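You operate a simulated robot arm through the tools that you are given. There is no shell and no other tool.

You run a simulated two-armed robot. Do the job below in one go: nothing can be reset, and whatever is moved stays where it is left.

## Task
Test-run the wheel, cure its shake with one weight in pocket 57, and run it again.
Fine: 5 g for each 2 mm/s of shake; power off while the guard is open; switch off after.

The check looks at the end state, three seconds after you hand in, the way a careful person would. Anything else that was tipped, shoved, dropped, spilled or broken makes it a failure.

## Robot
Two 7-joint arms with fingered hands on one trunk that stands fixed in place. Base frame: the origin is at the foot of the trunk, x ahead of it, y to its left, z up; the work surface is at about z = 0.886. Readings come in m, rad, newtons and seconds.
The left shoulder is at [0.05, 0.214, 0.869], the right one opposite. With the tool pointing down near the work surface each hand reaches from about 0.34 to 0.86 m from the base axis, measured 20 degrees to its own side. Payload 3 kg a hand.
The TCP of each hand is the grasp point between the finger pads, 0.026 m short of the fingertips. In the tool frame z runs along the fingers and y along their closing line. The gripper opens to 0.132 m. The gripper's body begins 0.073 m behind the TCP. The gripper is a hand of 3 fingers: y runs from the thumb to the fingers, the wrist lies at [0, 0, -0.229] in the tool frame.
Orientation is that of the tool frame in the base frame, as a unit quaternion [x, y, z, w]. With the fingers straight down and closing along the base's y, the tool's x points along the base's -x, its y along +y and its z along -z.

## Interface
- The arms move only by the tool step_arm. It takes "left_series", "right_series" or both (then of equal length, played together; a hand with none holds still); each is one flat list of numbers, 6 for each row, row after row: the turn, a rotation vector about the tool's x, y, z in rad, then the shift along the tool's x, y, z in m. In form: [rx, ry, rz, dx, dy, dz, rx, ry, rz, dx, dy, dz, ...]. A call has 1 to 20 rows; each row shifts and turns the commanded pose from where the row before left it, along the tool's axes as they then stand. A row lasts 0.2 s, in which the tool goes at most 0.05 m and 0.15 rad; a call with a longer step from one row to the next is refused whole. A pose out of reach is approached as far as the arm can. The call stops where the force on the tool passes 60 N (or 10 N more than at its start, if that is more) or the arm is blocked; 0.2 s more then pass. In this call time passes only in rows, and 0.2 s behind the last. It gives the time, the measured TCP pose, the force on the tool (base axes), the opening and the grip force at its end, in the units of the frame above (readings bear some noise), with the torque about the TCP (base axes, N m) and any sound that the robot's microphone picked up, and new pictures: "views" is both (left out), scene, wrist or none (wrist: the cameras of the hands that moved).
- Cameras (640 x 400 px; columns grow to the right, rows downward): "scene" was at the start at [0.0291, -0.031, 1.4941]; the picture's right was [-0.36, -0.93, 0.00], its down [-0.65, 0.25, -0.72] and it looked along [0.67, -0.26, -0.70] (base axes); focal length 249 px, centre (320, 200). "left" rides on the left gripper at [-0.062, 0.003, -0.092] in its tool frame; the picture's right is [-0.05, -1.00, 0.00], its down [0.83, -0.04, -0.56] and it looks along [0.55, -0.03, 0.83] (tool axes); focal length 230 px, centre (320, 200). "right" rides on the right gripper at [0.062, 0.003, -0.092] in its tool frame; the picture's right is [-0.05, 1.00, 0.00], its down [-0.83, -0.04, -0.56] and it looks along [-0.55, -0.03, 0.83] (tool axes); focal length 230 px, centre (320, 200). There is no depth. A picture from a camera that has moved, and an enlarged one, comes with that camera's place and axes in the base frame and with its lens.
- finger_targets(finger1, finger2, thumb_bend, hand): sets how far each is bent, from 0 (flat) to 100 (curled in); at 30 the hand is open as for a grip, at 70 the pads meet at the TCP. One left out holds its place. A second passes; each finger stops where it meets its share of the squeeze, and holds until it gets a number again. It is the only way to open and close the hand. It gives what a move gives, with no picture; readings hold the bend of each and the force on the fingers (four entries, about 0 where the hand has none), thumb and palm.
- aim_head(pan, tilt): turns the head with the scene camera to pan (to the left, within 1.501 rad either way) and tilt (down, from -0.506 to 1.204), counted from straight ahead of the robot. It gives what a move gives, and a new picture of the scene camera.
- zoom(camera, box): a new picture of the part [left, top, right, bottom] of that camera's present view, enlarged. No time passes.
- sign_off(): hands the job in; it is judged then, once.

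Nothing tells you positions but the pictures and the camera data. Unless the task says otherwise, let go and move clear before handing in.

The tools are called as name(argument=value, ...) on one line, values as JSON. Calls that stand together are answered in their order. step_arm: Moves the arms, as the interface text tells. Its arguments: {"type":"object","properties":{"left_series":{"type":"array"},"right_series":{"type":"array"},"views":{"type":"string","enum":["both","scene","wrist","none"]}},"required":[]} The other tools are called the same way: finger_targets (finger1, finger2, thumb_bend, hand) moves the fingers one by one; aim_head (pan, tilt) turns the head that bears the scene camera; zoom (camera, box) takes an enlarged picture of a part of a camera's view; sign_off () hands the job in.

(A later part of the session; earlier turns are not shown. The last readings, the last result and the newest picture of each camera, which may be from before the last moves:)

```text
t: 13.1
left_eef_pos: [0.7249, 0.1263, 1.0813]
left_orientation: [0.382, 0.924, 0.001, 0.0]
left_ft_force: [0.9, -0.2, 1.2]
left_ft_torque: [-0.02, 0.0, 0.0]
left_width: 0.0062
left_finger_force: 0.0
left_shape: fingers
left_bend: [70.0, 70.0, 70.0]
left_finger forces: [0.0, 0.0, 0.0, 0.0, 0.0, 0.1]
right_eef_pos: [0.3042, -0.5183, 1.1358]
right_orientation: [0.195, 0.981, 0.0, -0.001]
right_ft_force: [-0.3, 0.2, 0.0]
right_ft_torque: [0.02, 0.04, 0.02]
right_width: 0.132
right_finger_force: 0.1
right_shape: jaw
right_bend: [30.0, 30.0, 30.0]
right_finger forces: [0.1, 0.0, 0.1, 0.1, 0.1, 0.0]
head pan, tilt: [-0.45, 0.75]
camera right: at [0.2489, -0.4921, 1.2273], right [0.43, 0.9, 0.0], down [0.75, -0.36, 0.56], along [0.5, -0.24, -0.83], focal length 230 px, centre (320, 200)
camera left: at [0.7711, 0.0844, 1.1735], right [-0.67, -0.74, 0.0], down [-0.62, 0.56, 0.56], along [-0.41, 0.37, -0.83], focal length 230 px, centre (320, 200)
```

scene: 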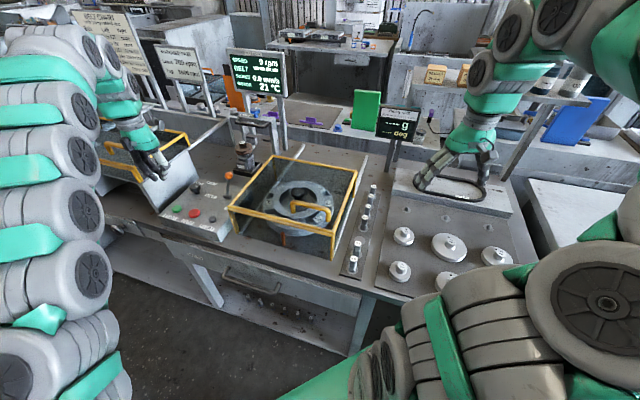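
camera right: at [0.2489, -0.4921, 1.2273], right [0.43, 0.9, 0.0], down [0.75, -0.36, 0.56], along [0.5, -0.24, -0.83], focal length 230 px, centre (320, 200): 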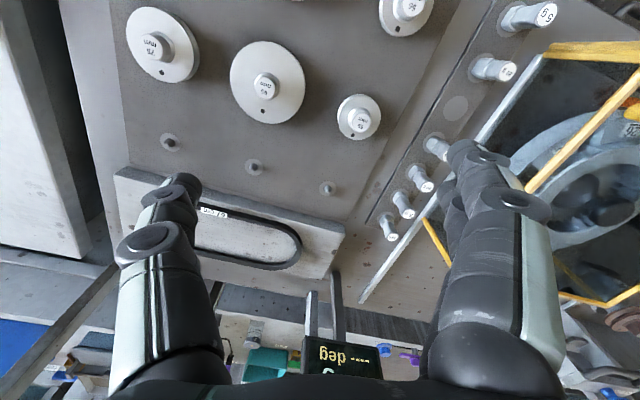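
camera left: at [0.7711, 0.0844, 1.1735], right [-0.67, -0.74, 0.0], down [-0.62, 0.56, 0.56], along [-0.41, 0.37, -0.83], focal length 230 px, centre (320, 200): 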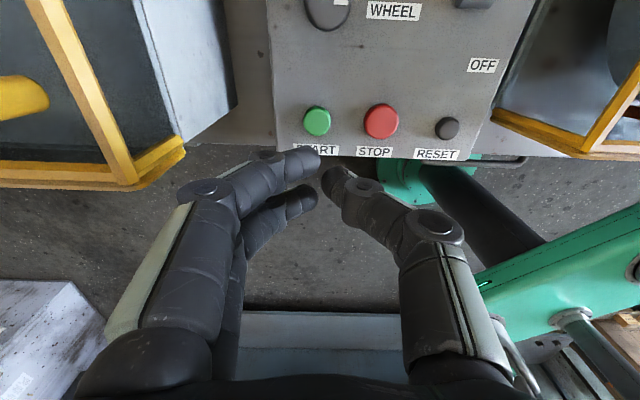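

START is directly under the fingertips at about (0.728, 0.126). I'll lower toward it, slowing for the last part.

step_arm(left_series=[0, 0, 0, -0.001, 0, 0.035, 0, 0, 0, -0.001, 0, 0.035, 0, 0, 0, 0, 0, 0.02, 0, 0, 0, 0, 0, 0.008, 0, 0, 0, 0, 0, 0.005, 0, 0, 0, 0, 0, 0.004], views="both")

```text
t: 14.5
left_eef_pos: [0.7265, 0.1252, 0.9732]
left_orientation: [0.381, 0.924, -0.001, 0.0]
left_ft_force: [0.4, -0.9, 1.0]
left_ft_torque: [0.01, -0.01, 0.01]
left_width: 0.0062
left_finger_force: 0.0
left_shape: fingers
left_bend: [70.0, 70.0, 70.0]
left_finger forces: [0.1, 0.0, 0.1, 0.0, 0.0, 0.1]
right_eef_pos: [0.3042, -0.5174, 1.1358]
right_orientation: [0.196, 0.981, 0.0, 0.001]
right_ft_force: [-0.2, 0.6, -0.2]
right_ft_torque: [-0.03, 0.02, -0.02]
right_width: 0.1321
right_finger_force: 0.0
right_shape: jaw
right_bend: [30.0, 30.0, 30.0]
right_finger forces: [0.0, 0.0, 0.0, 0.0, 0.0, 0.1]
head pan, tilt: [-0.45, 0.75]
camera left: at [0.7712, 0.0834, 1.0653], right [-0.67, -0.74, 0.0], down [-0.62, 0.55, 0.55], along [-0.41, 0.37, -0.83], focal length 230 px, centre (320, 200)
```

scene: 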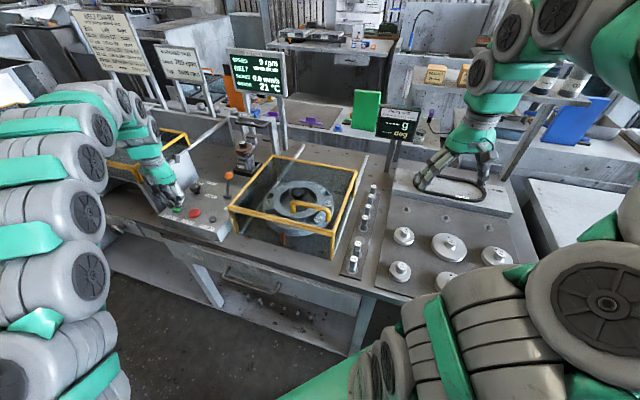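
left: 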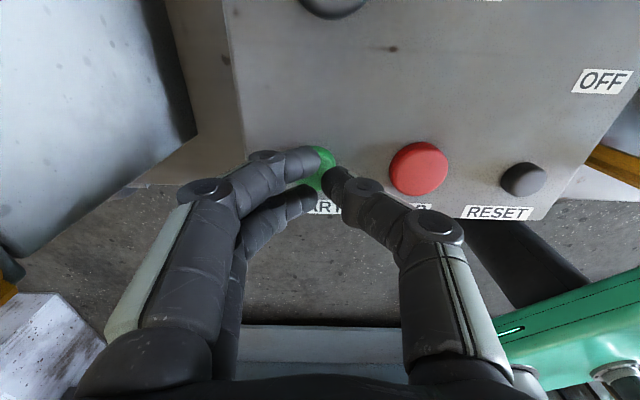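

step_arm(left_series=[0, 0, 0, 0, 0, 0.004, 0, 0, 0, 0, 0, 0.004, 0, 0, 0, 0, 0, 0.003], views="scene")

```text
t: 15.3
left_eef_pos: [0.7263, 0.1256, 0.9623]
left_orientation: [0.381, 0.925, 0.0, 0.0]
left_ft_force: [0.2, 1.7, 3.9]
left_ft_torque: [0.07, -0.02, 0.0]
left_width: 0.0056
left_finger_force: 2.3
left_shape: fingers
left_bend: [70.0, 70.0, 70.0]
left_finger forces: [1.3, 2.7, 0.0, 0.0, 0.1, 0.0]
right_eef_pos: [0.3038, -0.5174, 1.1365]
right_orientation: [0.195, 0.981, -0.001, 0.0]
right_ft_force: [-0.2, -0.3, 0.4]
right_ft_torque: [0.0, 0.01, 0.01]
right_width: 0.1318
right_finger_force: 0.1
right_shape: jaw
right_bend: [30.0, 30.0, 30.0]
right_finger forces: [0.0, 0.1, 0.0, 0.0, 0.1, 0.0]
head pan, tilt: [-0.45, 0.75]
heard: click
```

scene: 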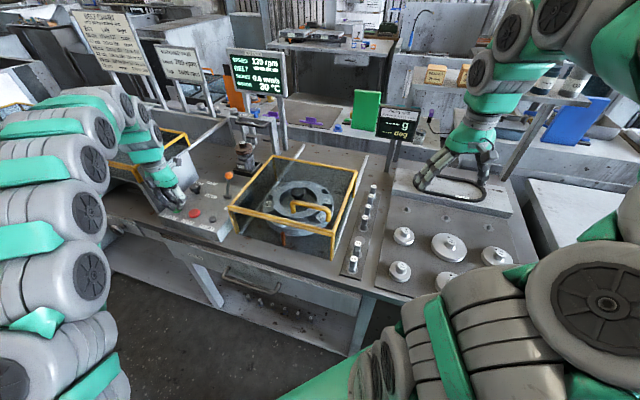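

START clicked and the speed is climbing. I'll lift off the button, move above STOP to be ready, and watch the displays.

step_arm(left_series=[0, 0, 0, 0, 0, -0.02, 0, 0, 0, 0, 0, -0.02, 0, 0, 0, 0, -0.032, 0, 0, 0, 0, 0, -0.032, 0], views="scene")

zoom(camera="scene", box=[215, 40, 305, 105])

zoom(camera="scene", box=[365, 95, 435, 150])

```text
t: 16.3
left_eef_pos: [0.6815, 0.0793, 1.0031]
left_orientation: [0.381, 0.925, 0.0, -0.001]
left_ft_force: [-0.7, -0.3, 0.0]
left_ft_torque: [-0.01, -0.02, 0.01]
left_width: 0.0058
left_finger_force: 0.1
left_shape: fingers
left_bend: [70.0, 70.0, 70.0]
left_finger forces: [0.0, 0.0, 0.1, 0.1, 0.0, 0.0]
right_eef_pos: [0.3045, -0.5181, 1.1353]
right_orientation: [0.195, 0.981, 0.0, 0.0]
right_ft_force: [0.6, -1.5, 1.1]
right_ft_torque: [0.01, 0.02, 0.0]
right_width: 0.1318
right_finger_force: 0.1
right_shape: jaw
right_bend: [30.0, 30.0, 30.0]
right_finger forces: [0.0, 0.0, 0.0, 0.1, 0.0, 0.0]
head pan, tilt: [-0.45, 0.75]
```

scene: 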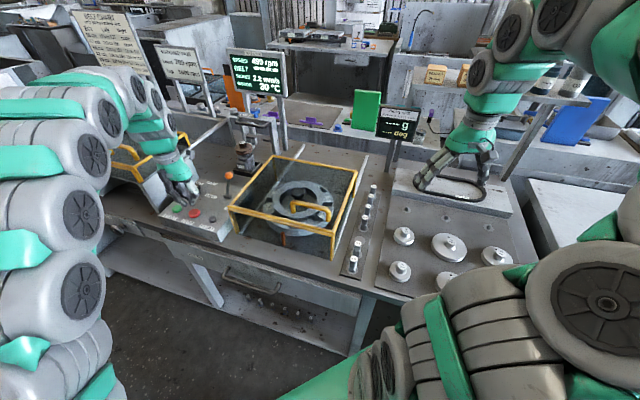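

```text
6.15 times, centred on (260, 72) of scene
camera zoom: at [0.0273, -0.0373, 1.4958], right [-0.44, -0.9, 0.0], down [-0.61, 0.3, -0.73], along [0.66, -0.32, -0.68], focal length 1533 px, centre (689, 985)
```

zoom: 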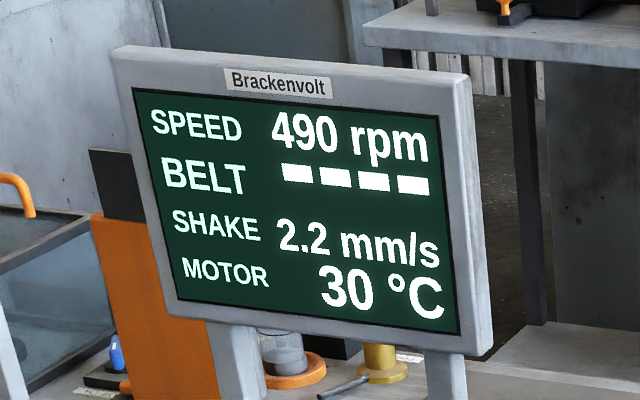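

```text
7.27 times, centred on (400, 122) of scene
camera zoom: at [0.0273, -0.0373, 1.4958], right [-0.44, -0.9, 0.0], down [-0.61, 0.3, -0.73], along [0.66, -0.32, -0.68], focal length 1812 px, centre (-262, 764)
```

zoom: 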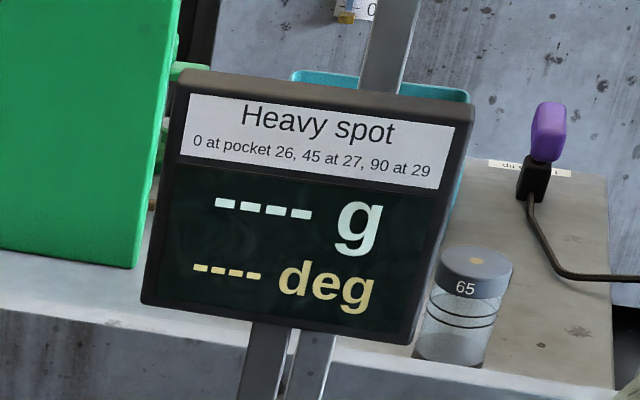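

The wheel is still spinning up (490 rpm, 2.2 mm/s). I'll wait two seconds and read again.

step_arm(left_series=[0, 0, 0, 0, 0, 0, 0, 0, 0, 0, 0, 0, 0, 0, 0, 0, 0, 0, 0, 0, 0, 0, 0, 0, 0, 0, 0, 0, 0, 0, 0, 0, 0, 0, 0, 0, 0, 0, 0, 0, 0, 0, 0, 0, 0, 0, 0, 0], views="none")

zoom(camera="scene", box=[215, 40, 305, 105])

zoom(camera="scene", box=[365, 95, 435, 150])

```text
t: 18.1
left_eef_pos: [0.6808, 0.0807, 1.0025]
left_orientation: [0.38, 0.925, 0.0, 0.0]
left_ft_force: [-0.5, 0.1, 0.3]
left_ft_torque: [-0.01, 0.0, 0.0]
left_width: 0.0057
left_finger_force: 0.0
left_shape: fingers
left_bend: [70.0, 70.0, 70.0]
left_finger forces: [0.0, 0.0, 0.0, 0.0, 0.0, 0.1]
right_eef_pos: [0.3031, -0.5177, 1.1349]
right_orientation: [0.195, 0.981, 0.0, 0.0]
right_ft_force: [-0.3, -0.3, 0.9]
right_ft_torque: [0.0, -0.02, 0.01]
right_width: 0.1319
right_finger_force: 0.1
right_shape: jaw
right_bend: [30.0, 30.0, 30.0]
right_finger forces: [0.0, 0.0, 0.0, 0.1, 0.0, 0.0]
head pan, tilt: [-0.45, 0.75]
```

```text
6.15 times, centred on (260, 72) of scene
camera zoom: at [0.0273, -0.0373, 1.4958], right [-0.44, -0.9, 0.0], down [-0.61, 0.3, -0.73], along [0.66, -0.32, -0.68], focal length 1533 px, centre (689, 985)
```

zoom: 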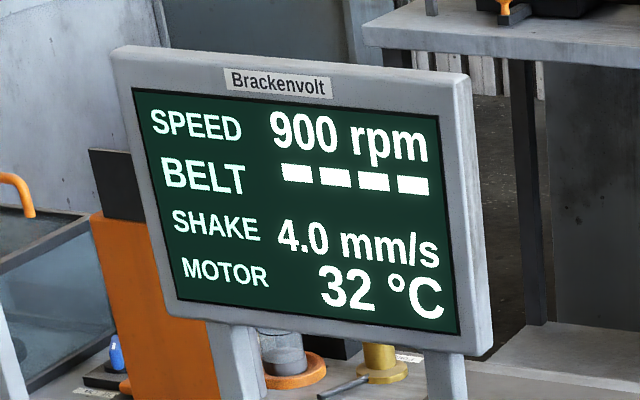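

```text
7.27 times, centred on (400, 122) of scene
camera zoom: at [0.0273, -0.0373, 1.4958], right [-0.44, -0.9, 0.0], down [-0.61, 0.3, -0.73], along [0.66, -0.32, -0.68], focal length 1812 px, centre (-262, 764)
```

zoom: 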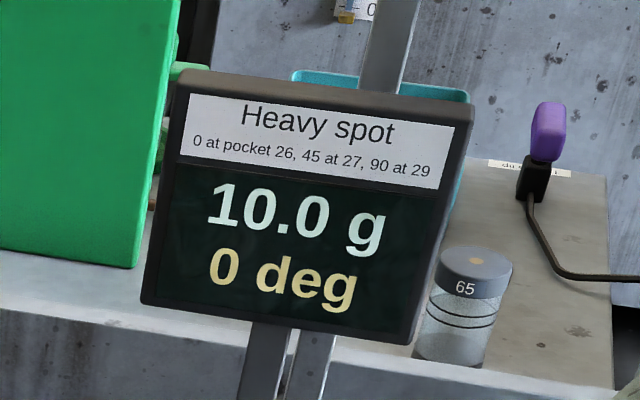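

It has settled at 900 rpm with shake 4.0 mm/s, and the heavy-spot meter shows 10.0 g at 0° (pocket 26). So 10 g goes in pocket 57, directly opposite. Now I press STOP.

step_arm(left_series=[0, 0, 0, 0, 0, 0.02, 0, 0, 0, 0, 0, 0.01, 0, 0, 0, 0, 0, 0.005, 0, 0, 0, 0, 0, 0.004], views="wrist")

zoom(camera="scene", box=[215, 40, 305, 105])

```text
t: 19.1
left_eef_pos: [0.6813, 0.0802, 0.964]
left_orientation: [0.381, 0.924, 0.001, 0.0]
left_ft_force: [-1.8, -0.3, 3.3]
left_ft_torque: [-0.03, 0.02, -0.01]
left_width: 0.0055
left_finger_force: 0.7
left_shape: fingers
left_bend: [70.0, 70.0, 70.0]
left_finger forces: [0.4, 0.4, 0.1, 0.0, 1.4, 0.0]
right_eef_pos: [0.3044, -0.5169, 1.1349]
right_orientation: [0.195, 0.981, 0.0, -0.001]
right_ft_force: [-0.3, -0.1, 0.3]
right_ft_torque: [-0.01, -0.03, 0.05]
right_width: 0.1319
right_finger_force: 0.1
right_shape: jaw
right_bend: [30.0, 30.0, 30.0]
right_finger forces: [0.1, 0.0, 0.0, 0.0, 0.0, 0.0]
head pan, tilt: [-0.45, 0.75]
heard: click
camera left: at [0.7262, 0.038, 1.0552], right [-0.67, -0.74, 0.0], down [-0.62, 0.55, 0.56], along [-0.41, 0.37, -0.83], focal length 230 px, centre (320, 200)
```

left: 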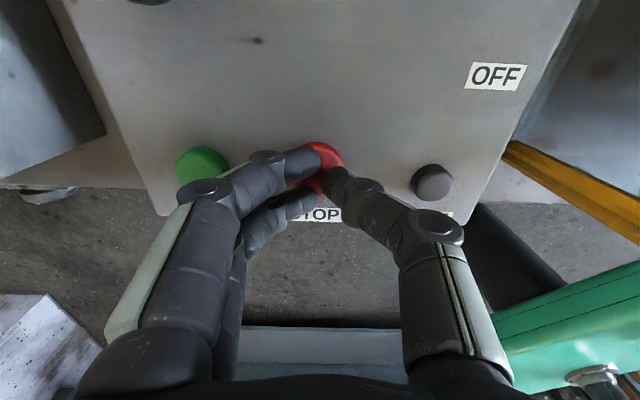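

```text
6.15 times, centred on (260, 72) of scene
camera zoom: at [0.0273, -0.0373, 1.4958], right [-0.44, -0.9, 0.0], down [-0.61, 0.3, -0.73], along [0.66, -0.32, -0.68], focal length 1533 px, centre (689, 985)
```

zoom: 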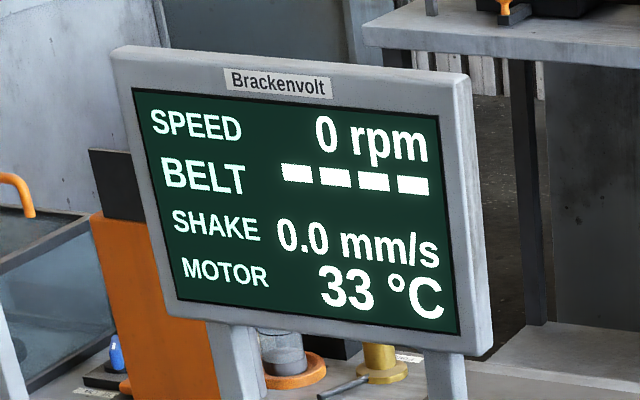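

The wheel is stopped at 0 rpm. Next I switch the power off: lift, go over to behind the lever ball (now at about (0.742, -0.053, 1.00)) and lower there.

step_arm(left_series=[0, 0, 0, 0, 0, -0.032, 0, 0, 0, 0, 0, -0.035, 0, 0, 0, 0, 0, -0.035, 0, 0, 0, -0.0373, -0.0102, 0, 0, 0, 0, -0.0373, -0.0102, 0, 0, 0, 0, -0.0373, -0.0102, 0, 0, 0, 0, -0.0373, -0.0102, 0, 0, 0, 0, -0.0373, -0.0102, 0], views="both")

zoom(camera="scene", box=[150, 110, 290, 240])

```text
t: 20.9
left_eef_pos: [0.7342, -0.0115, 1.0653]
left_orientation: [0.38, 0.925, 0.0, 0.0]
left_ft_force: [0.6, -0.6, 0.6]
left_ft_torque: [-0.01, -0.01, 0.0]
left_width: 0.0054
left_finger_force: 0.1
left_shape: fingers
left_bend: [70.0, 70.0, 70.0]
left_finger forces: [0.0, 0.1, 0.0, 0.0, 0.1, 0.1]
left hand out of reach, approached as far as the arm can: row 6, 7, 8
right_eef_pos: [0.3045, -0.518, 1.135]
right_orientation: [0.194, 0.981, 0.001, -0.001]
right_ft_force: [-0.1, -0.3, -0.6]
right_ft_torque: [0.0, -0.02, 0.0]
right_width: 0.1318
right_finger_force: 0.0
right_shape: jaw
right_bend: [30.0, 30.0, 30.0]
right_finger forces: [0.0, 0.0, 0.0, 0.1, 0.1, 0.0]
head pan, tilt: [-0.45, 0.75]
camera left: at [0.7784, -0.0546, 1.1562], right [-0.67, -0.74, 0.0], down [-0.62, 0.55, 0.56], along [-0.41, 0.37, -0.83], focal length 230 px, centre (320, 200)
```

scene: 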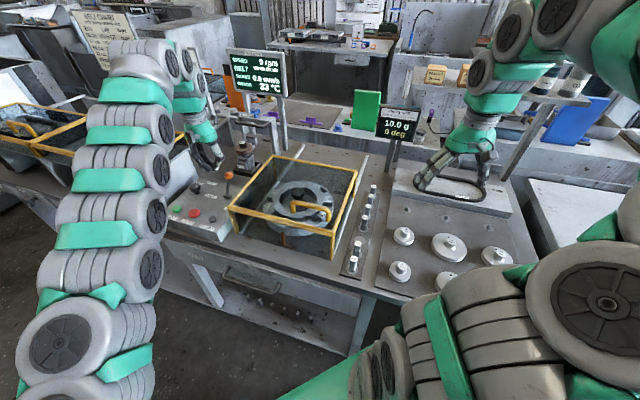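
left: 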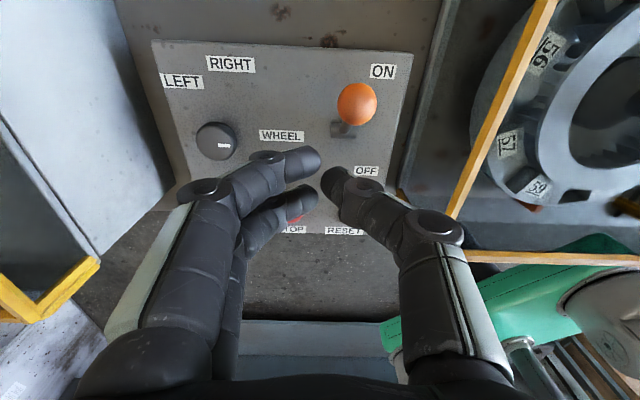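

```text
3.08 times, centred on (220, 175) of scene
camera zoom: at [0.0273, -0.0373, 1.4958], right [-0.44, -0.9, 0.0], down [-0.61, 0.3, -0.73], along [0.66, -0.32, -0.68], focal length 767 px, centre (628, 277)
```

zoom: 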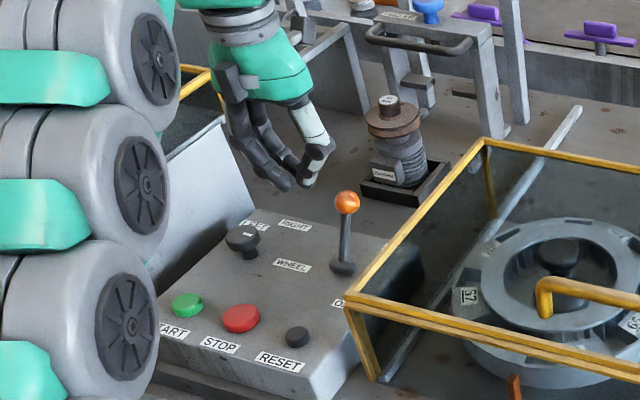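

The vertical hand can't reach behind the ball, so I'll tilt it to bring the wrist nearer, then go over the ball. The wheel has come to rest turned, with 57 now on its left side, which I'll handle later.

step_arm(left_series=[0, -0.15, 0, 0, 0, 0, 0, -0.15, 0, 0, 0, 0, 0, -0.15, 0, 0, 0, 0, 0, 0, 0, -0.0268, 0.008, 0.013, 0, 0, 0, -0.0268, 0.008, 0.013, 0, 0, 0, -0.0268, 0.008, 0.013], views="both")

zoom(camera="scene", box=[150, 110, 290, 240])

```text
t: 22.3
left_eef_pos: [0.8134, -0.0594, 1.0622]
left_orientation: [0.371, 0.902, -0.085, 0.205]
left_ft_force: [0.5, 1.0, -0.4]
left_ft_torque: [0.01, -0.02, -0.02]
left_width: 0.0056
left_finger_force: 0.0
left_shape: fingers
left_bend: [70.0, 70.0, 70.0]
left_finger forces: [0.0, 0.0, 0.0, 0.0, 0.0, 0.1]
right_eef_pos: [0.3052, -0.5171, 1.1354]
right_orientation: [0.195, 0.981, 0.0, 0.0]
right_ft_force: [0.8, 0.2, -0.2]
right_ft_torque: [0.0, 0.01, -0.01]
right_width: 0.132
right_finger_force: 0.0
right_shape: jaw
right_bend: [30.0, 30.0, 30.0]
right_finger forces: [0.0, 0.0, 0.0, 0.0, 0.0, 0.1]
head pan, tilt: [-0.45, 0.75]
camera left: at [0.8257, -0.0684, 1.1731], right [-0.67, -0.74, 0.02], down [-0.73, 0.67, 0.14], along [-0.12, 0.08, -0.99], focal length 230 px, centre (320, 200)
```

scene: 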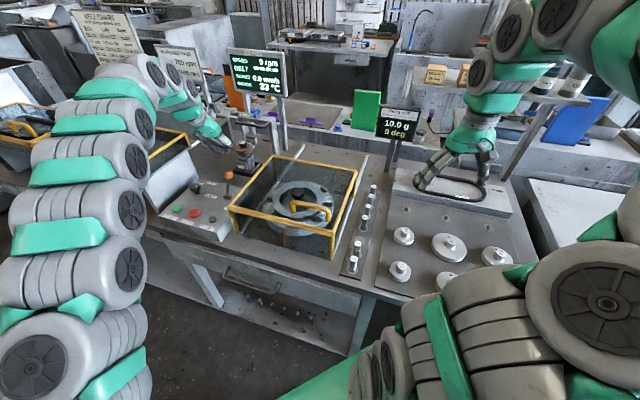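
left: 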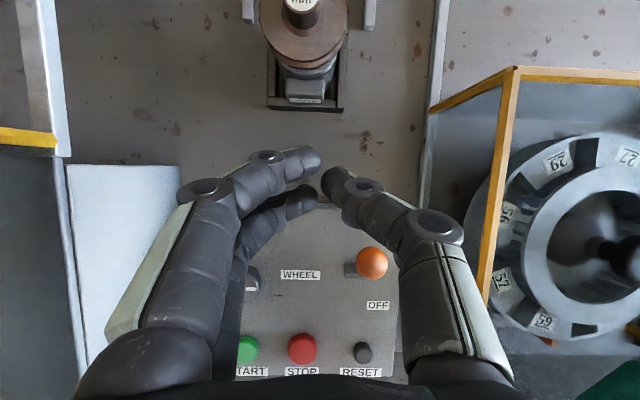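

```text
3.08 times, centred on (220, 175) of scene
camera zoom: at [0.0273, -0.0373, 1.4958], right [-0.44, -0.9, 0.0], down [-0.61, 0.3, -0.73], along [0.66, -0.32, -0.68], focal length 767 px, centre (628, 277)
```

zoom: 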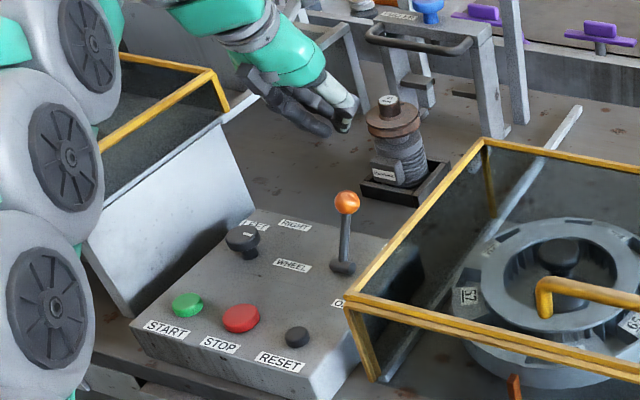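

The ball is now behind the hand toward the robot, but I am about 4.5 cm too far left. I'll shift right along the bench, then lower behind the ball.

step_arm(left_series=[0, 0, 0, 0, -0.0228, 0, 0, 0, 0, 0, -0.0227, 0, 0, 0, 0, 0.0097, 0, 0.0201, 0, 0, 0, 0.0097, 0, 0.0201, 0, 0, 0, 0.0095, 0, 0.0195], views="both")

zoom(camera="scene", box=[150, 110, 290, 240])

```text
t: 23.5
left_eef_pos: [0.7808, -0.0923, 0.9986]
left_orientation: [0.372, 0.901, -0.085, 0.206]
left_ft_force: [0.3, -0.7, -0.5]
left_ft_torque: [0.02, 0.03, -0.01]
left_width: 0.0057
left_finger_force: 0.1
left_shape: fingers
left_bend: [70.0, 70.0, 70.0]
left_finger forces: [0.0, 0.0, 0.0, 0.1, 0.0, 0.1]
right_eef_pos: [0.3048, -0.5172, 1.1342]
right_orientation: [0.194, 0.981, 0.0, -0.001]
right_ft_force: [0.4, -0.3, 0.0]
right_ft_torque: [0.01, 0.02, -0.04]
right_width: 0.1319
right_finger_force: 0.1
right_shape: jaw
right_bend: [30.0, 30.0, 30.0]
right_finger forces: [0.0, 0.0, 0.0, 0.0, 0.0, 0.0]
head pan, tilt: [-0.45, 0.75]
camera left: at [0.7938, -0.1012, 1.1083], right [-0.67, -0.74, 0.02], down [-0.73, 0.67, 0.14], along [-0.12, 0.08, -0.99], focal length 230 px, centre (320, 200)
```

scene: 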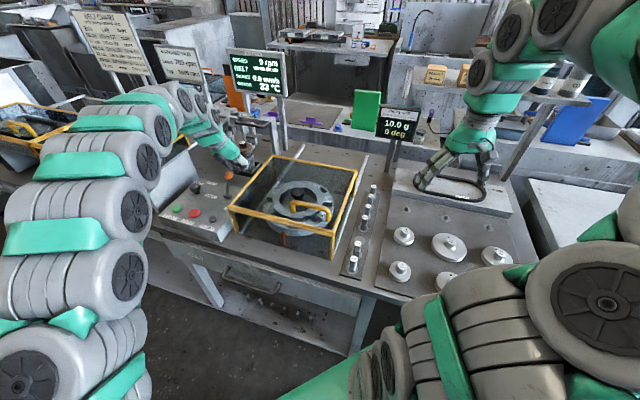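
left: 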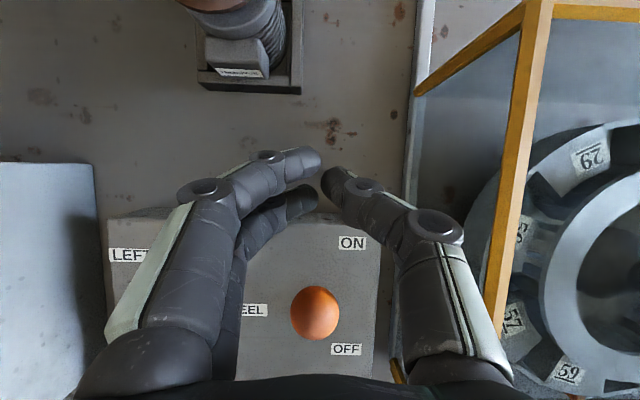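

```text
3.08 times, centred on (220, 175) of scene
camera zoom: at [0.0273, -0.0373, 1.4958], right [-0.44, -0.9, 0.0], down [-0.61, 0.3, -0.73], along [0.66, -0.32, -0.68], focal length 767 px, centre (628, 277)
```

zoom: 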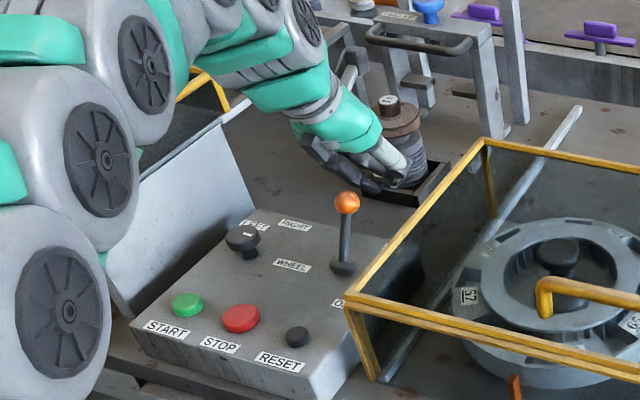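

The fingertips are down behind the ball and touching nothing. I'll pull toward the bench front to flip it to OFF.

step_arm(left_series=[0, 0, 0, 0.0203, 0, -0.0098, 0, 0, 0, 0.0203, 0, -0.0098, 0, 0, 0, 0.0203, 0, -0.0098, 0, 0, 0, 0.018, 0, -0.0087], views="both")

zoom(camera="scene", box=[150, 110, 290, 240])

```text
t: 24.5
left_eef_pos: [0.7201, -0.0291, 0.9986]
left_orientation: [0.371, 0.901, -0.085, 0.207]
left_ft_force: [0.3, 0.2, 1.1]
left_ft_torque: [0.01, 0.0, 0.01]
left_width: 0.0066
left_finger_force: 0.8
left_shape: fingers
left_bend: [70.0, 69.0, 70.0]
left_finger forces: [0.0, 1.3, 0.1, 0.0, 1.1, 0.1]
right_eef_pos: [0.3052, -0.5175, 1.1358]
right_orientation: [0.196, 0.981, 0.0, 0.001]
right_ft_force: [-0.3, -0.1, 0.1]
right_ft_torque: [-0.01, 0.04, 0.02]
right_width: 0.1319
right_finger_force: 0.1
right_shape: jaw
right_bend: [30.0, 30.0, 30.0]
right_finger forces: [0.0, 0.1, 0.1, 0.1, 0.0, 0.0]
head pan, tilt: [-0.45, 0.75]
camera left: at [0.7326, -0.0389, 1.1085], right [-0.67, -0.74, 0.02], down [-0.73, 0.67, 0.14], along [-0.12, 0.08, -0.99], focal length 230 px, centre (320, 200)
```

scene: 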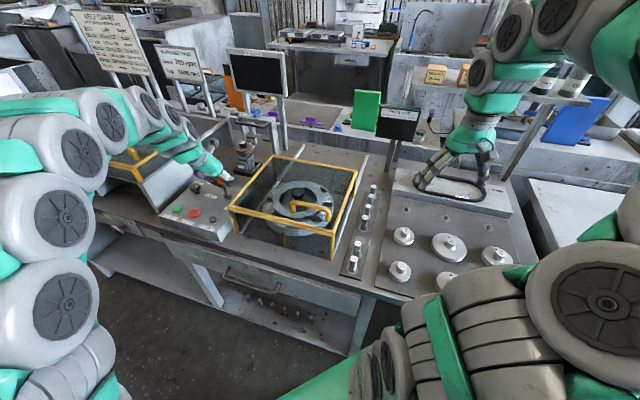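
left: 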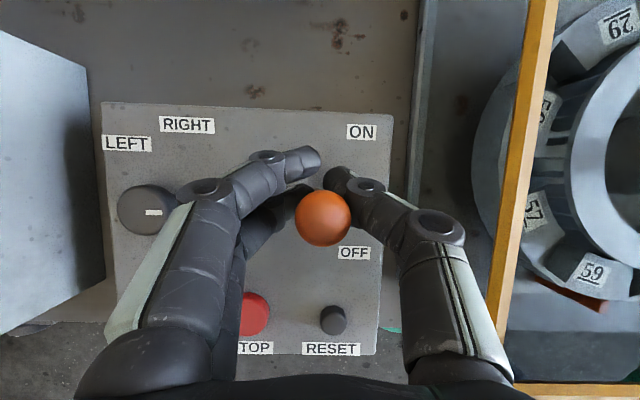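

```text
3.08 times, centred on (220, 175) of scene
camera zoom: at [0.0273, -0.0373, 1.4958], right [-0.44, -0.9, 0.0], down [-0.61, 0.3, -0.73], along [0.66, -0.32, -0.68], focal length 767 px, centre (628, 277)
```

zoom: 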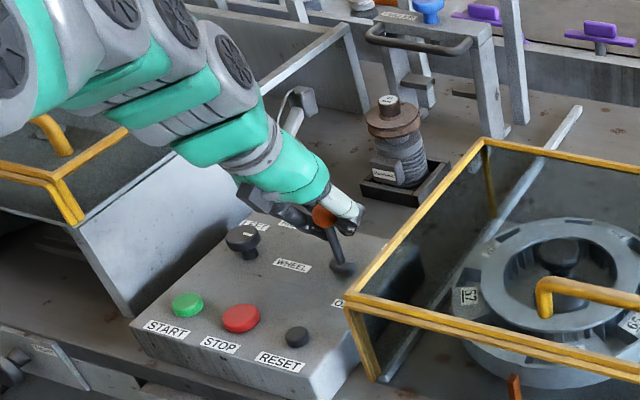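

The screens are dark, so power is off, but the lever stands only about halfway. I'll pull on to seat it fully at OFF, then back away from it and lift.

step_arm(left_series=[0, 0, 0, 0.0135, 0, -0.0065, 0, 0, 0, 0.0135, 0, -0.0065, 0, 0, 0, 0.008, 0, -0.004], views="both")

zoom(camera="scene", box=[150, 110, 290, 240])

```text
t: 25.3
left_eef_pos: [0.6917, -0.0026, 0.9974]
left_orientation: [0.371, 0.902, -0.086, 0.205]
left_ft_force: [-0.5, -5.2, -0.4]
left_ft_torque: [-0.06, 0.0, 0.05]
left_width: 0.0088
left_finger_force: 2.3
left_shape: fingers
left_bend: [70.0, 70.0, 69.0]
left_finger forces: [0.1, 0.0, 0.0, 0.1, 4.4, 0.0]
right_eef_pos: [0.3032, -0.5188, 1.1357]
right_orientation: [0.194, 0.981, -0.001, 0.0]
right_ft_force: [0.7, 1.3, 0.5]
right_ft_torque: [-0.02, -0.01, -0.01]
right_width: 0.1319
right_finger_force: 0.0
right_shape: jaw
right_bend: [30.0, 30.0, 30.0]
right_finger forces: [0.1, 0.0, 0.2, 0.1, 0.0, 0.0]
head pan, tilt: [-0.45, 0.75]
camera left: at [0.7039, -0.0122, 1.1079], right [-0.67, -0.74, 0.02], down [-0.73, 0.67, 0.14], along [-0.12, 0.08, -0.99], focal length 230 px, centre (320, 200)
```

scene: 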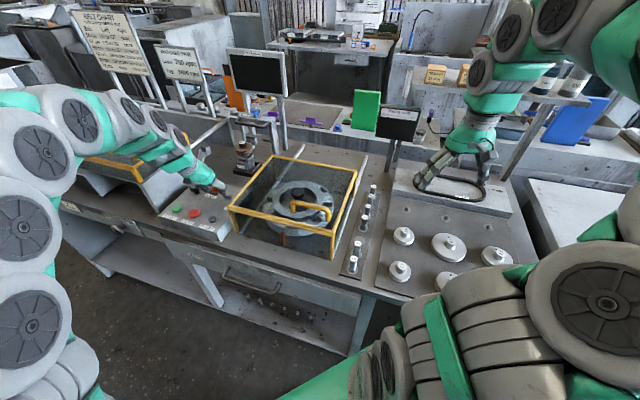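
left: 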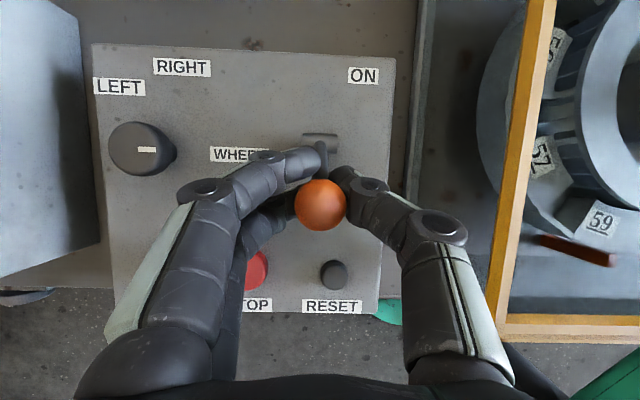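

```text
3.08 times, centred on (220, 175) of scene
camera zoom: at [0.0273, -0.0374, 1.4958], right [-0.44, -0.9, 0.0], down [-0.61, 0.3, -0.73], along [0.66, -0.32, -0.68], focal length 767 px, centre (628, 277)
```

zoom: 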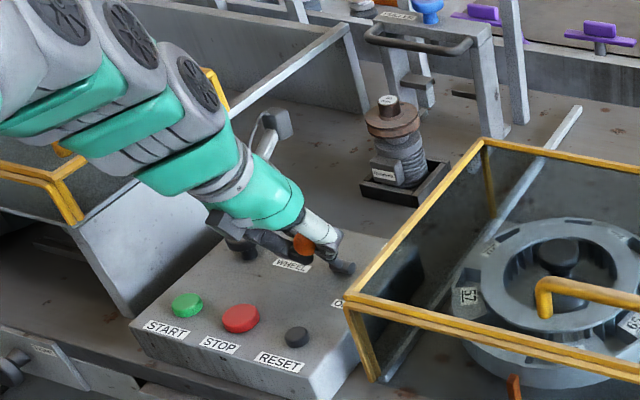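

The ball is back at its original OFF place, but it now sits between my fingertips. I'll spread the fingers a little and lift straight up so the lever isn't dragged.

finger_targets(hand="left", finger1=50, finger2=50, thumb_bend=50)

step_arm(left_series=[0, 0, 0, -0.0131, 0, -0.027, 0, 0, 0, -0.0131, 0, -0.027, 0, 0, 0, -0.0131, 0, -0.027, 0, 0.15, 0, 0.01, 0.01, -0.02, 0, 0.15, 0, 0.01, 0.01, -0.02, 0, 0.15, 0, 0.01, 0.01, -0.02], views="both")

zoom(camera="scene", box=[150, 110, 290, 240])

```text
t: 26.3
left_eef_pos: [0.693, -0.0025, 0.9992]
left_orientation: [0.372, 0.901, -0.085, 0.206]
left_ft_force: [-0.1, -0.2, 0.4]
left_ft_torque: [-0.01, 0.01, 0.01]
left_width: 0.0673
left_finger_force: 0.1
left_shape: fingers
left_bend: [50.0, 50.0, 50.0]
left_finger forces: [0.1, 0.0, 0.0, 0.0, 0.0, 0.0]
right_eef_pos: [0.3044, -0.5178, 1.136]
right_orientation: [0.195, 0.981, 0.0, 0.0]
right_ft_force: [-0.6, 0.7, 1.2]
right_ft_torque: [0.01, 0.01, 0.0]
right_width: 0.1318
right_finger_force: 0.0
right_shape: jaw
right_bend: [30.0, 30.0, 30.0]
right_finger forces: [0.0, 0.1, 0.0, 0.1, 0.1, 0.1]
head pan, tilt: [-0.45, 0.75]
```

```text
t: 27.7
left_eef_pos: [0.6817, 0.0518, 1.1374]
left_orientation: [0.38, 0.925, 0.0, -0.001]
left_ft_force: [-0.1, -0.1, 0.5]
left_ft_torque: [-0.02, 0.0, 0.03]
left_width: 0.0674
left_finger_force: 0.2
left_shape: fingers
left_bend: [50.0, 50.0, 50.0]
left_finger forces: [0.0, 0.1, 0.1, 0.0, 0.0, 0.1]
right_eef_pos: [0.3045, -0.5178, 1.1368]
right_orientation: [0.195, 0.981, 0.0, 0.0]
right_ft_force: [0.6, 0.2, 0.5]
right_ft_torque: [0.01, 0.03, -0.01]
right_width: 0.1321
right_finger_force: 0.0
right_shape: jaw
right_bend: [30.0, 30.0, 30.0]
right_finger forces: [0.0, 0.0, 0.0, 0.0, 0.0, 0.1]
head pan, tilt: [-0.45, 0.75]
camera left: at [0.7269, 0.0093, 1.2283], right [-0.67, -0.75, 0.0], down [-0.62, 0.55, 0.56], along [-0.42, 0.37, -0.83], focal length 230 px, centre (320, 200)
```

scene: 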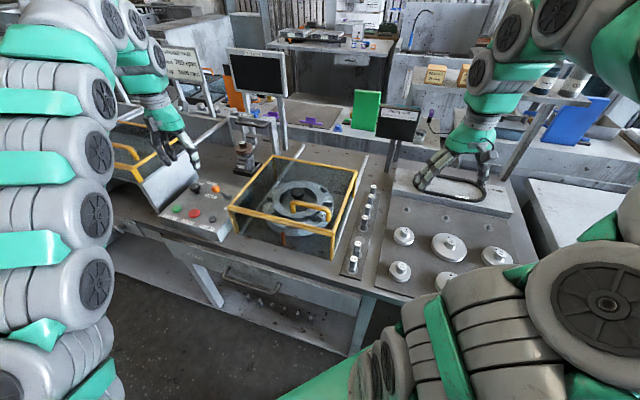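
left: 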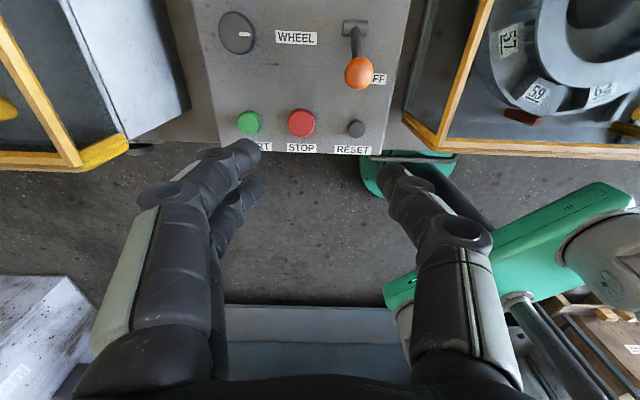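

```text
3.08 times, centred on (220, 175) of scene
camera zoom: at [0.0274, -0.0373, 1.4958], right [-0.44, -0.9, 0.0], down [-0.61, 0.3, -0.73], along [0.66, -0.32, -0.68], focal length 767 px, centre (628, 277)
```

zoom: 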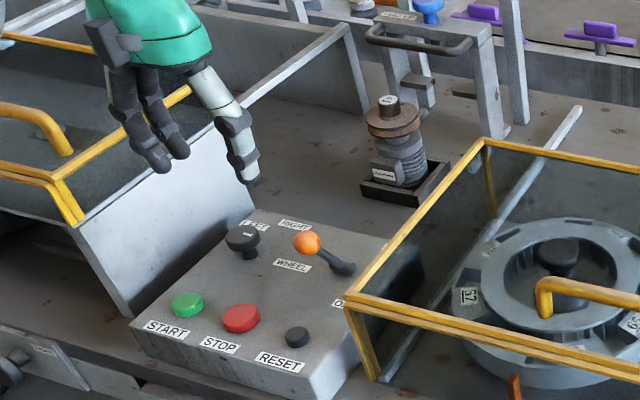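

The lever is at OFF and the screens are dark. From the pictures the guard box spans about 0.27 m front to back and its rails run twice that length, so it should slide straight back. I'll bring the right hand around for a close view of the handle and wheel.

step_arm(right_series=[0, 0, 0.13, 0, 0, 0, 0, 0, 0.13, 0, 0, 0, 0, 0, 0.13, 0, 0, 0, 0, 0, 0, 0.0202, 0.039, -0.007, 0, 0, 0, 0.0202, 0.039, -0.007, 0, 0, 0, 0.0202, 0.039, -0.007, 0, 0, 0, 0.0202, 0.039, -0.007, 0, 0, 0, 0.0202, 0.039, -0.007, 0, 0, 0, 0.0202, 0.039, -0.007, 0, 0, 0, 0.0202, 0.039, -0.007, 0, 0, 0, 0.0202, 0.039, -0.007, 0, 0, 0, 0.0202, 0.039, -0.007], views="both")

zoom(camera="right", box=[120, 0, 560, 275])

```text
t: 30.3
left_eef_pos: [0.6813, 0.0506, 1.1362]
left_orientation: [0.381, 0.925, 0.0, 0.0]
left_ft_force: [-0.5, -0.3, 0.2]
left_ft_torque: [0.01, 0.01, 0.03]
left_width: 0.0675
left_finger_force: 0.0
left_shape: fingers
left_bend: [50.0, 50.0, 50.0]
left_finger forces: [0.1, 0.0, 0.1, 0.0, 0.0, 0.0]
right_eef_pos: [0.4213, -0.1398, 1.1969]
right_orientation: [0.382, 0.924, -0.001, -0.002]
right_ft_force: [0.4, 0.6, -0.1]
right_ft_torque: [0.02, 0.01, -0.04]
right_width: 0.1319
right_finger_force: 0.2
right_shape: jaw
right_bend: [30.0, 30.0, 30.0]
right_finger forces: [0.0, 0.1, 0.1, 0.0, 0.0, 0.1]
head pan, tilt: [-0.45, 0.75]
camera right: at [0.3798, -0.0951, 1.2892], right [0.74, 0.67, 0.0], down [0.56, -0.62, 0.55], along [0.37, -0.41, -0.83], focal length 230 px, centre (320, 200)
```

scene: 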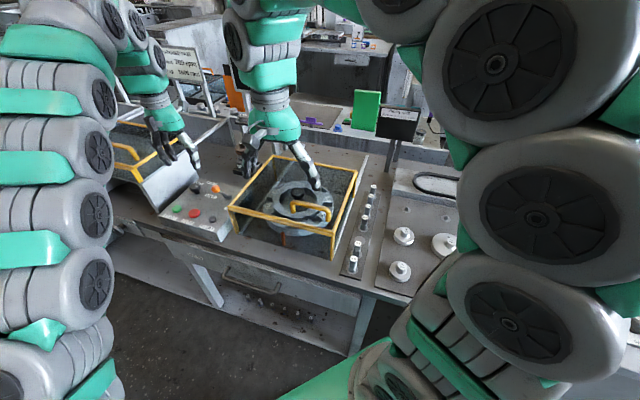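
right: 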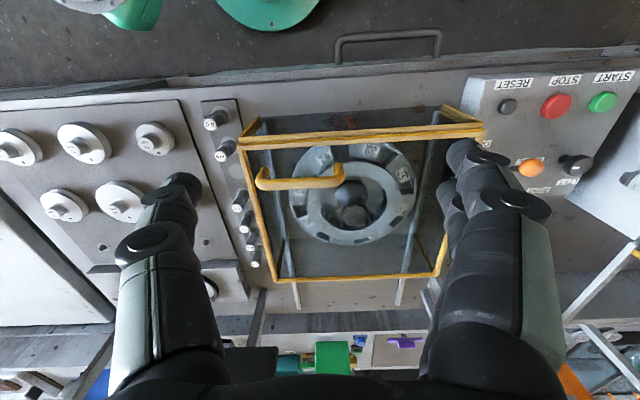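

```text
1.45 times, centred on (340, 138) of right
camera zoom: at [0.3798, -0.0951, 1.2892], right [0.74, 0.67, 0.0], down [0.56, -0.62, 0.55], along [0.37, -0.41, -0.83], focal length 335 px, centre (291, 291)
```

zoom: 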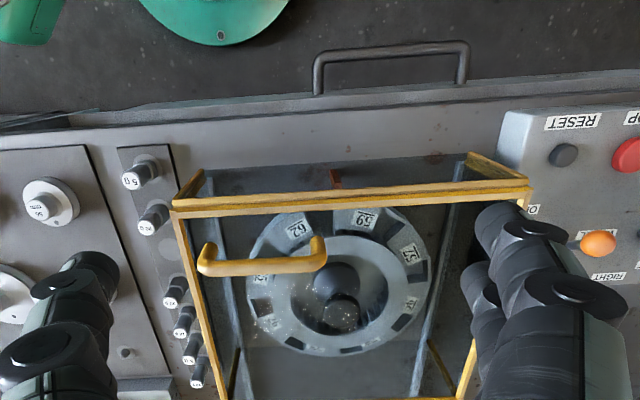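

The view is clear: the handle bar is on top of the guard at bench depth about 0.465, z about 1.06, and it runs parallel to the bench front. I'll close the right hand and lower it just in front of the bar.

finger_targets(hand="right", finger1=70, finger2=70, thumb_bend=70)

step_arm(right_series=[0, 0, 0, 0, -0.009, 0.045, 0, 0, 0, 0, -0.009, 0.045, 0, 0, 0, 0, -0.009, 0.045], views="both")

zoom(camera="scene", box=[200, 110, 400, 270])

```text
t: 31.3
left_eef_pos: [0.6819, 0.0503, 1.1368]
left_orientation: [0.381, 0.924, 0.0, 0.0]
left_ft_force: [1.0, 0.4, 0.0]
left_ft_torque: [-0.01, 0.03, 0.01]
left_width: 0.0675
left_finger_force: 0.0
left_shape: fingers
left_bend: [50.0, 50.0, 50.0]
left_finger forces: [0.0, 0.1, 0.0, 0.0, 0.0, 0.1]
right_eef_pos: [0.4211, -0.141, 1.1974]
right_orientation: [0.382, 0.924, 0.0, 0.0]
right_ft_force: [-0.7, -0.8, 0.2]
right_ft_torque: [-0.01, 0.0, 0.01]
right_width: 0.0061
right_finger_force: 0.0
right_shape: fingers
right_bend: [70.0, 70.0, 70.0]
right_finger forces: [0.0, 0.0, 0.1, 0.0, 0.0, 0.0]
head pan, tilt: [-0.45, 0.75]
```

```text
t: 32.1
left_eef_pos: [0.6814, 0.0513, 1.1364]
left_orientation: [0.381, 0.924, 0.0, 0.0]
left_ft_force: [-0.6, 1.5, -0.9]
left_ft_torque: [-0.04, -0.01, 0.0]
left_width: 0.0674
left_finger_force: 0.1
left_shape: fingers
left_bend: [50.0, 50.0, 50.0]
left_finger forces: [0.0, 0.0, 0.0, 0.0, 0.1, 0.0]
right_eef_pos: [0.4015, -0.16, 1.063]
right_orientation: [0.381, 0.924, 0.001, 0.0]
right_ft_force: [1.6, 0.0, 0.3]
right_ft_torque: [0.04, -0.02, -0.03]
right_width: 0.0057
right_finger_force: 0.0
right_shape: fingers
right_bend: [70.0, 70.0, 70.0]
right_finger forces: [0.1, 0.1, 0.0, 0.1, 0.0, 0.0]
head pan, tilt: [-0.45, 0.75]
camera right: at [0.3611, -0.1154, 1.1549], right [0.74, 0.67, 0.0], down [0.56, -0.62, 0.56], along [0.37, -0.41, -0.83], focal length 230 px, centre (320, 200)
```

scene: 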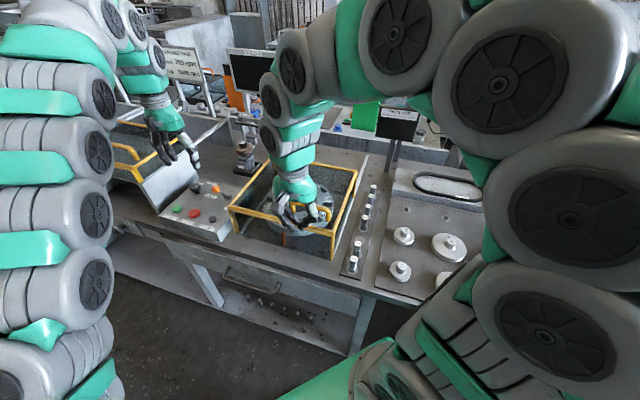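
right: 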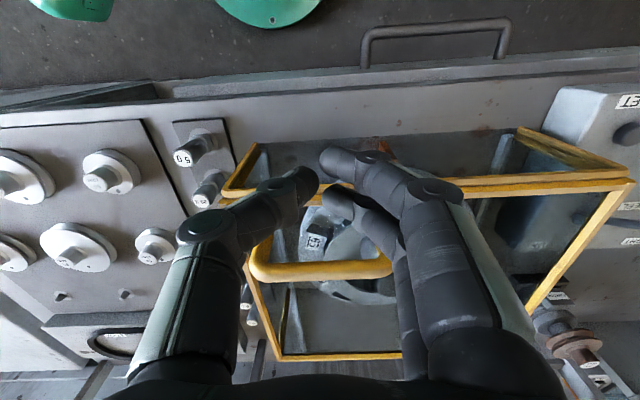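

```text
2.50 times, centred on (300, 190) of scene
camera zoom: at [0.0273, -0.0373, 1.4958], right [-0.44, -0.9, 0.0], down [-0.61, 0.3, -0.73], along [0.66, -0.32, -0.68], focal length 623 px, centre (370, 225)
```

zoom: 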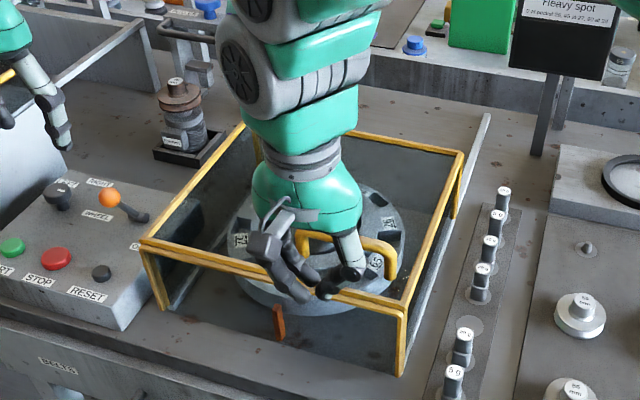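

The bar is centred just behind the fingertips, axis at about z 1.05. I'll lower a touch and push it backward, checking that the guard slides.

step_arm(right_series=[0, 0, 0, 0, 0, 0.012, 0, 0, 0, -0.025, 0, 0, 0, 0, 0, -0.025, 0, 0, 0, 0, 0, -0.025, 0, 0], views="both")

zoom(camera="scene", box=[200, 110, 400, 270])

```text
t: 33.1
left_eef_pos: [0.6824, 0.0509, 1.1368]
left_orientation: [0.381, 0.925, 0.0, -0.001]
left_ft_force: [-0.3, 1.2, 0.0]
left_ft_torque: [0.0, 0.01, -0.03]
left_width: 0.0675
left_finger_force: 0.0
left_shape: fingers
left_bend: [50.0, 50.0, 50.0]
left_finger forces: [0.0, 0.0, 0.0, 0.1, 0.0, 0.0]
right_eef_pos: [0.4542, -0.2127, 1.0523]
right_orientation: [0.381, 0.924, 0.0, 0.0]
right_ft_force: [-0.6, 1.1, -0.5]
right_ft_torque: [0.02, 0.03, 0.03]
right_width: 0.0059
right_finger_force: 0.4
right_shape: fingers
right_bend: [70.0, 70.0, 70.0]
right_finger forces: [0.0, 1.3, 0.1, 0.0, 0.0, 0.0]
head pan, tilt: [-0.45, 0.75]
camera right: at [0.4136, -0.1668, 1.1442], right [0.74, 0.67, 0.0], down [0.56, -0.62, 0.55], along [0.37, -0.41, -0.83], focal length 230 px, centre (320, 200)
```

scene: 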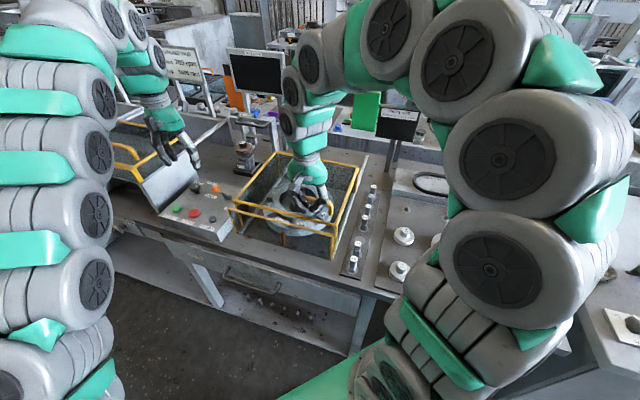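
right: 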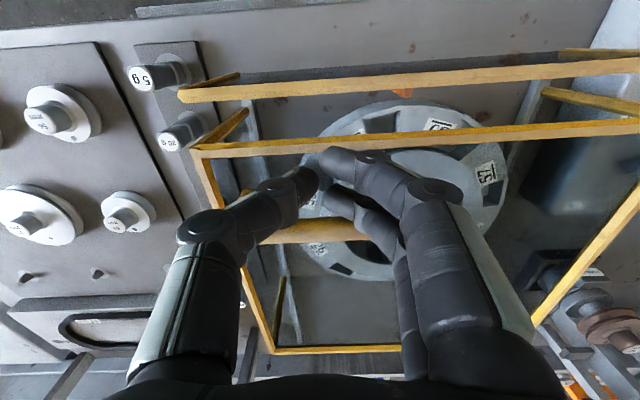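

```text
2.50 times, centred on (300, 190) of scene
camera zoom: at [0.0273, -0.0372, 1.4958], right [-0.44, -0.9, 0.0], down [-0.61, 0.3, -0.73], along [0.66, -0.32, -0.68], focal length 623 px, centre (370, 225)
```

zoom: 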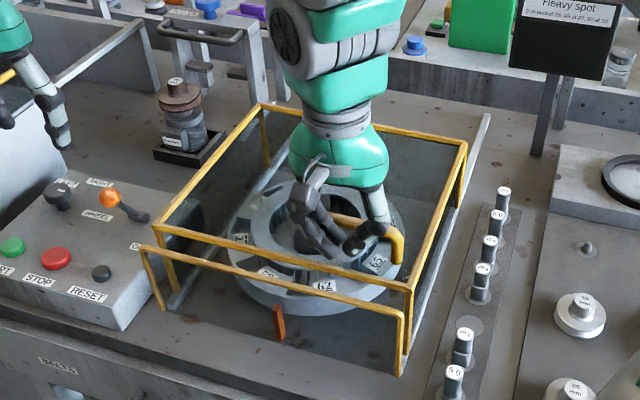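

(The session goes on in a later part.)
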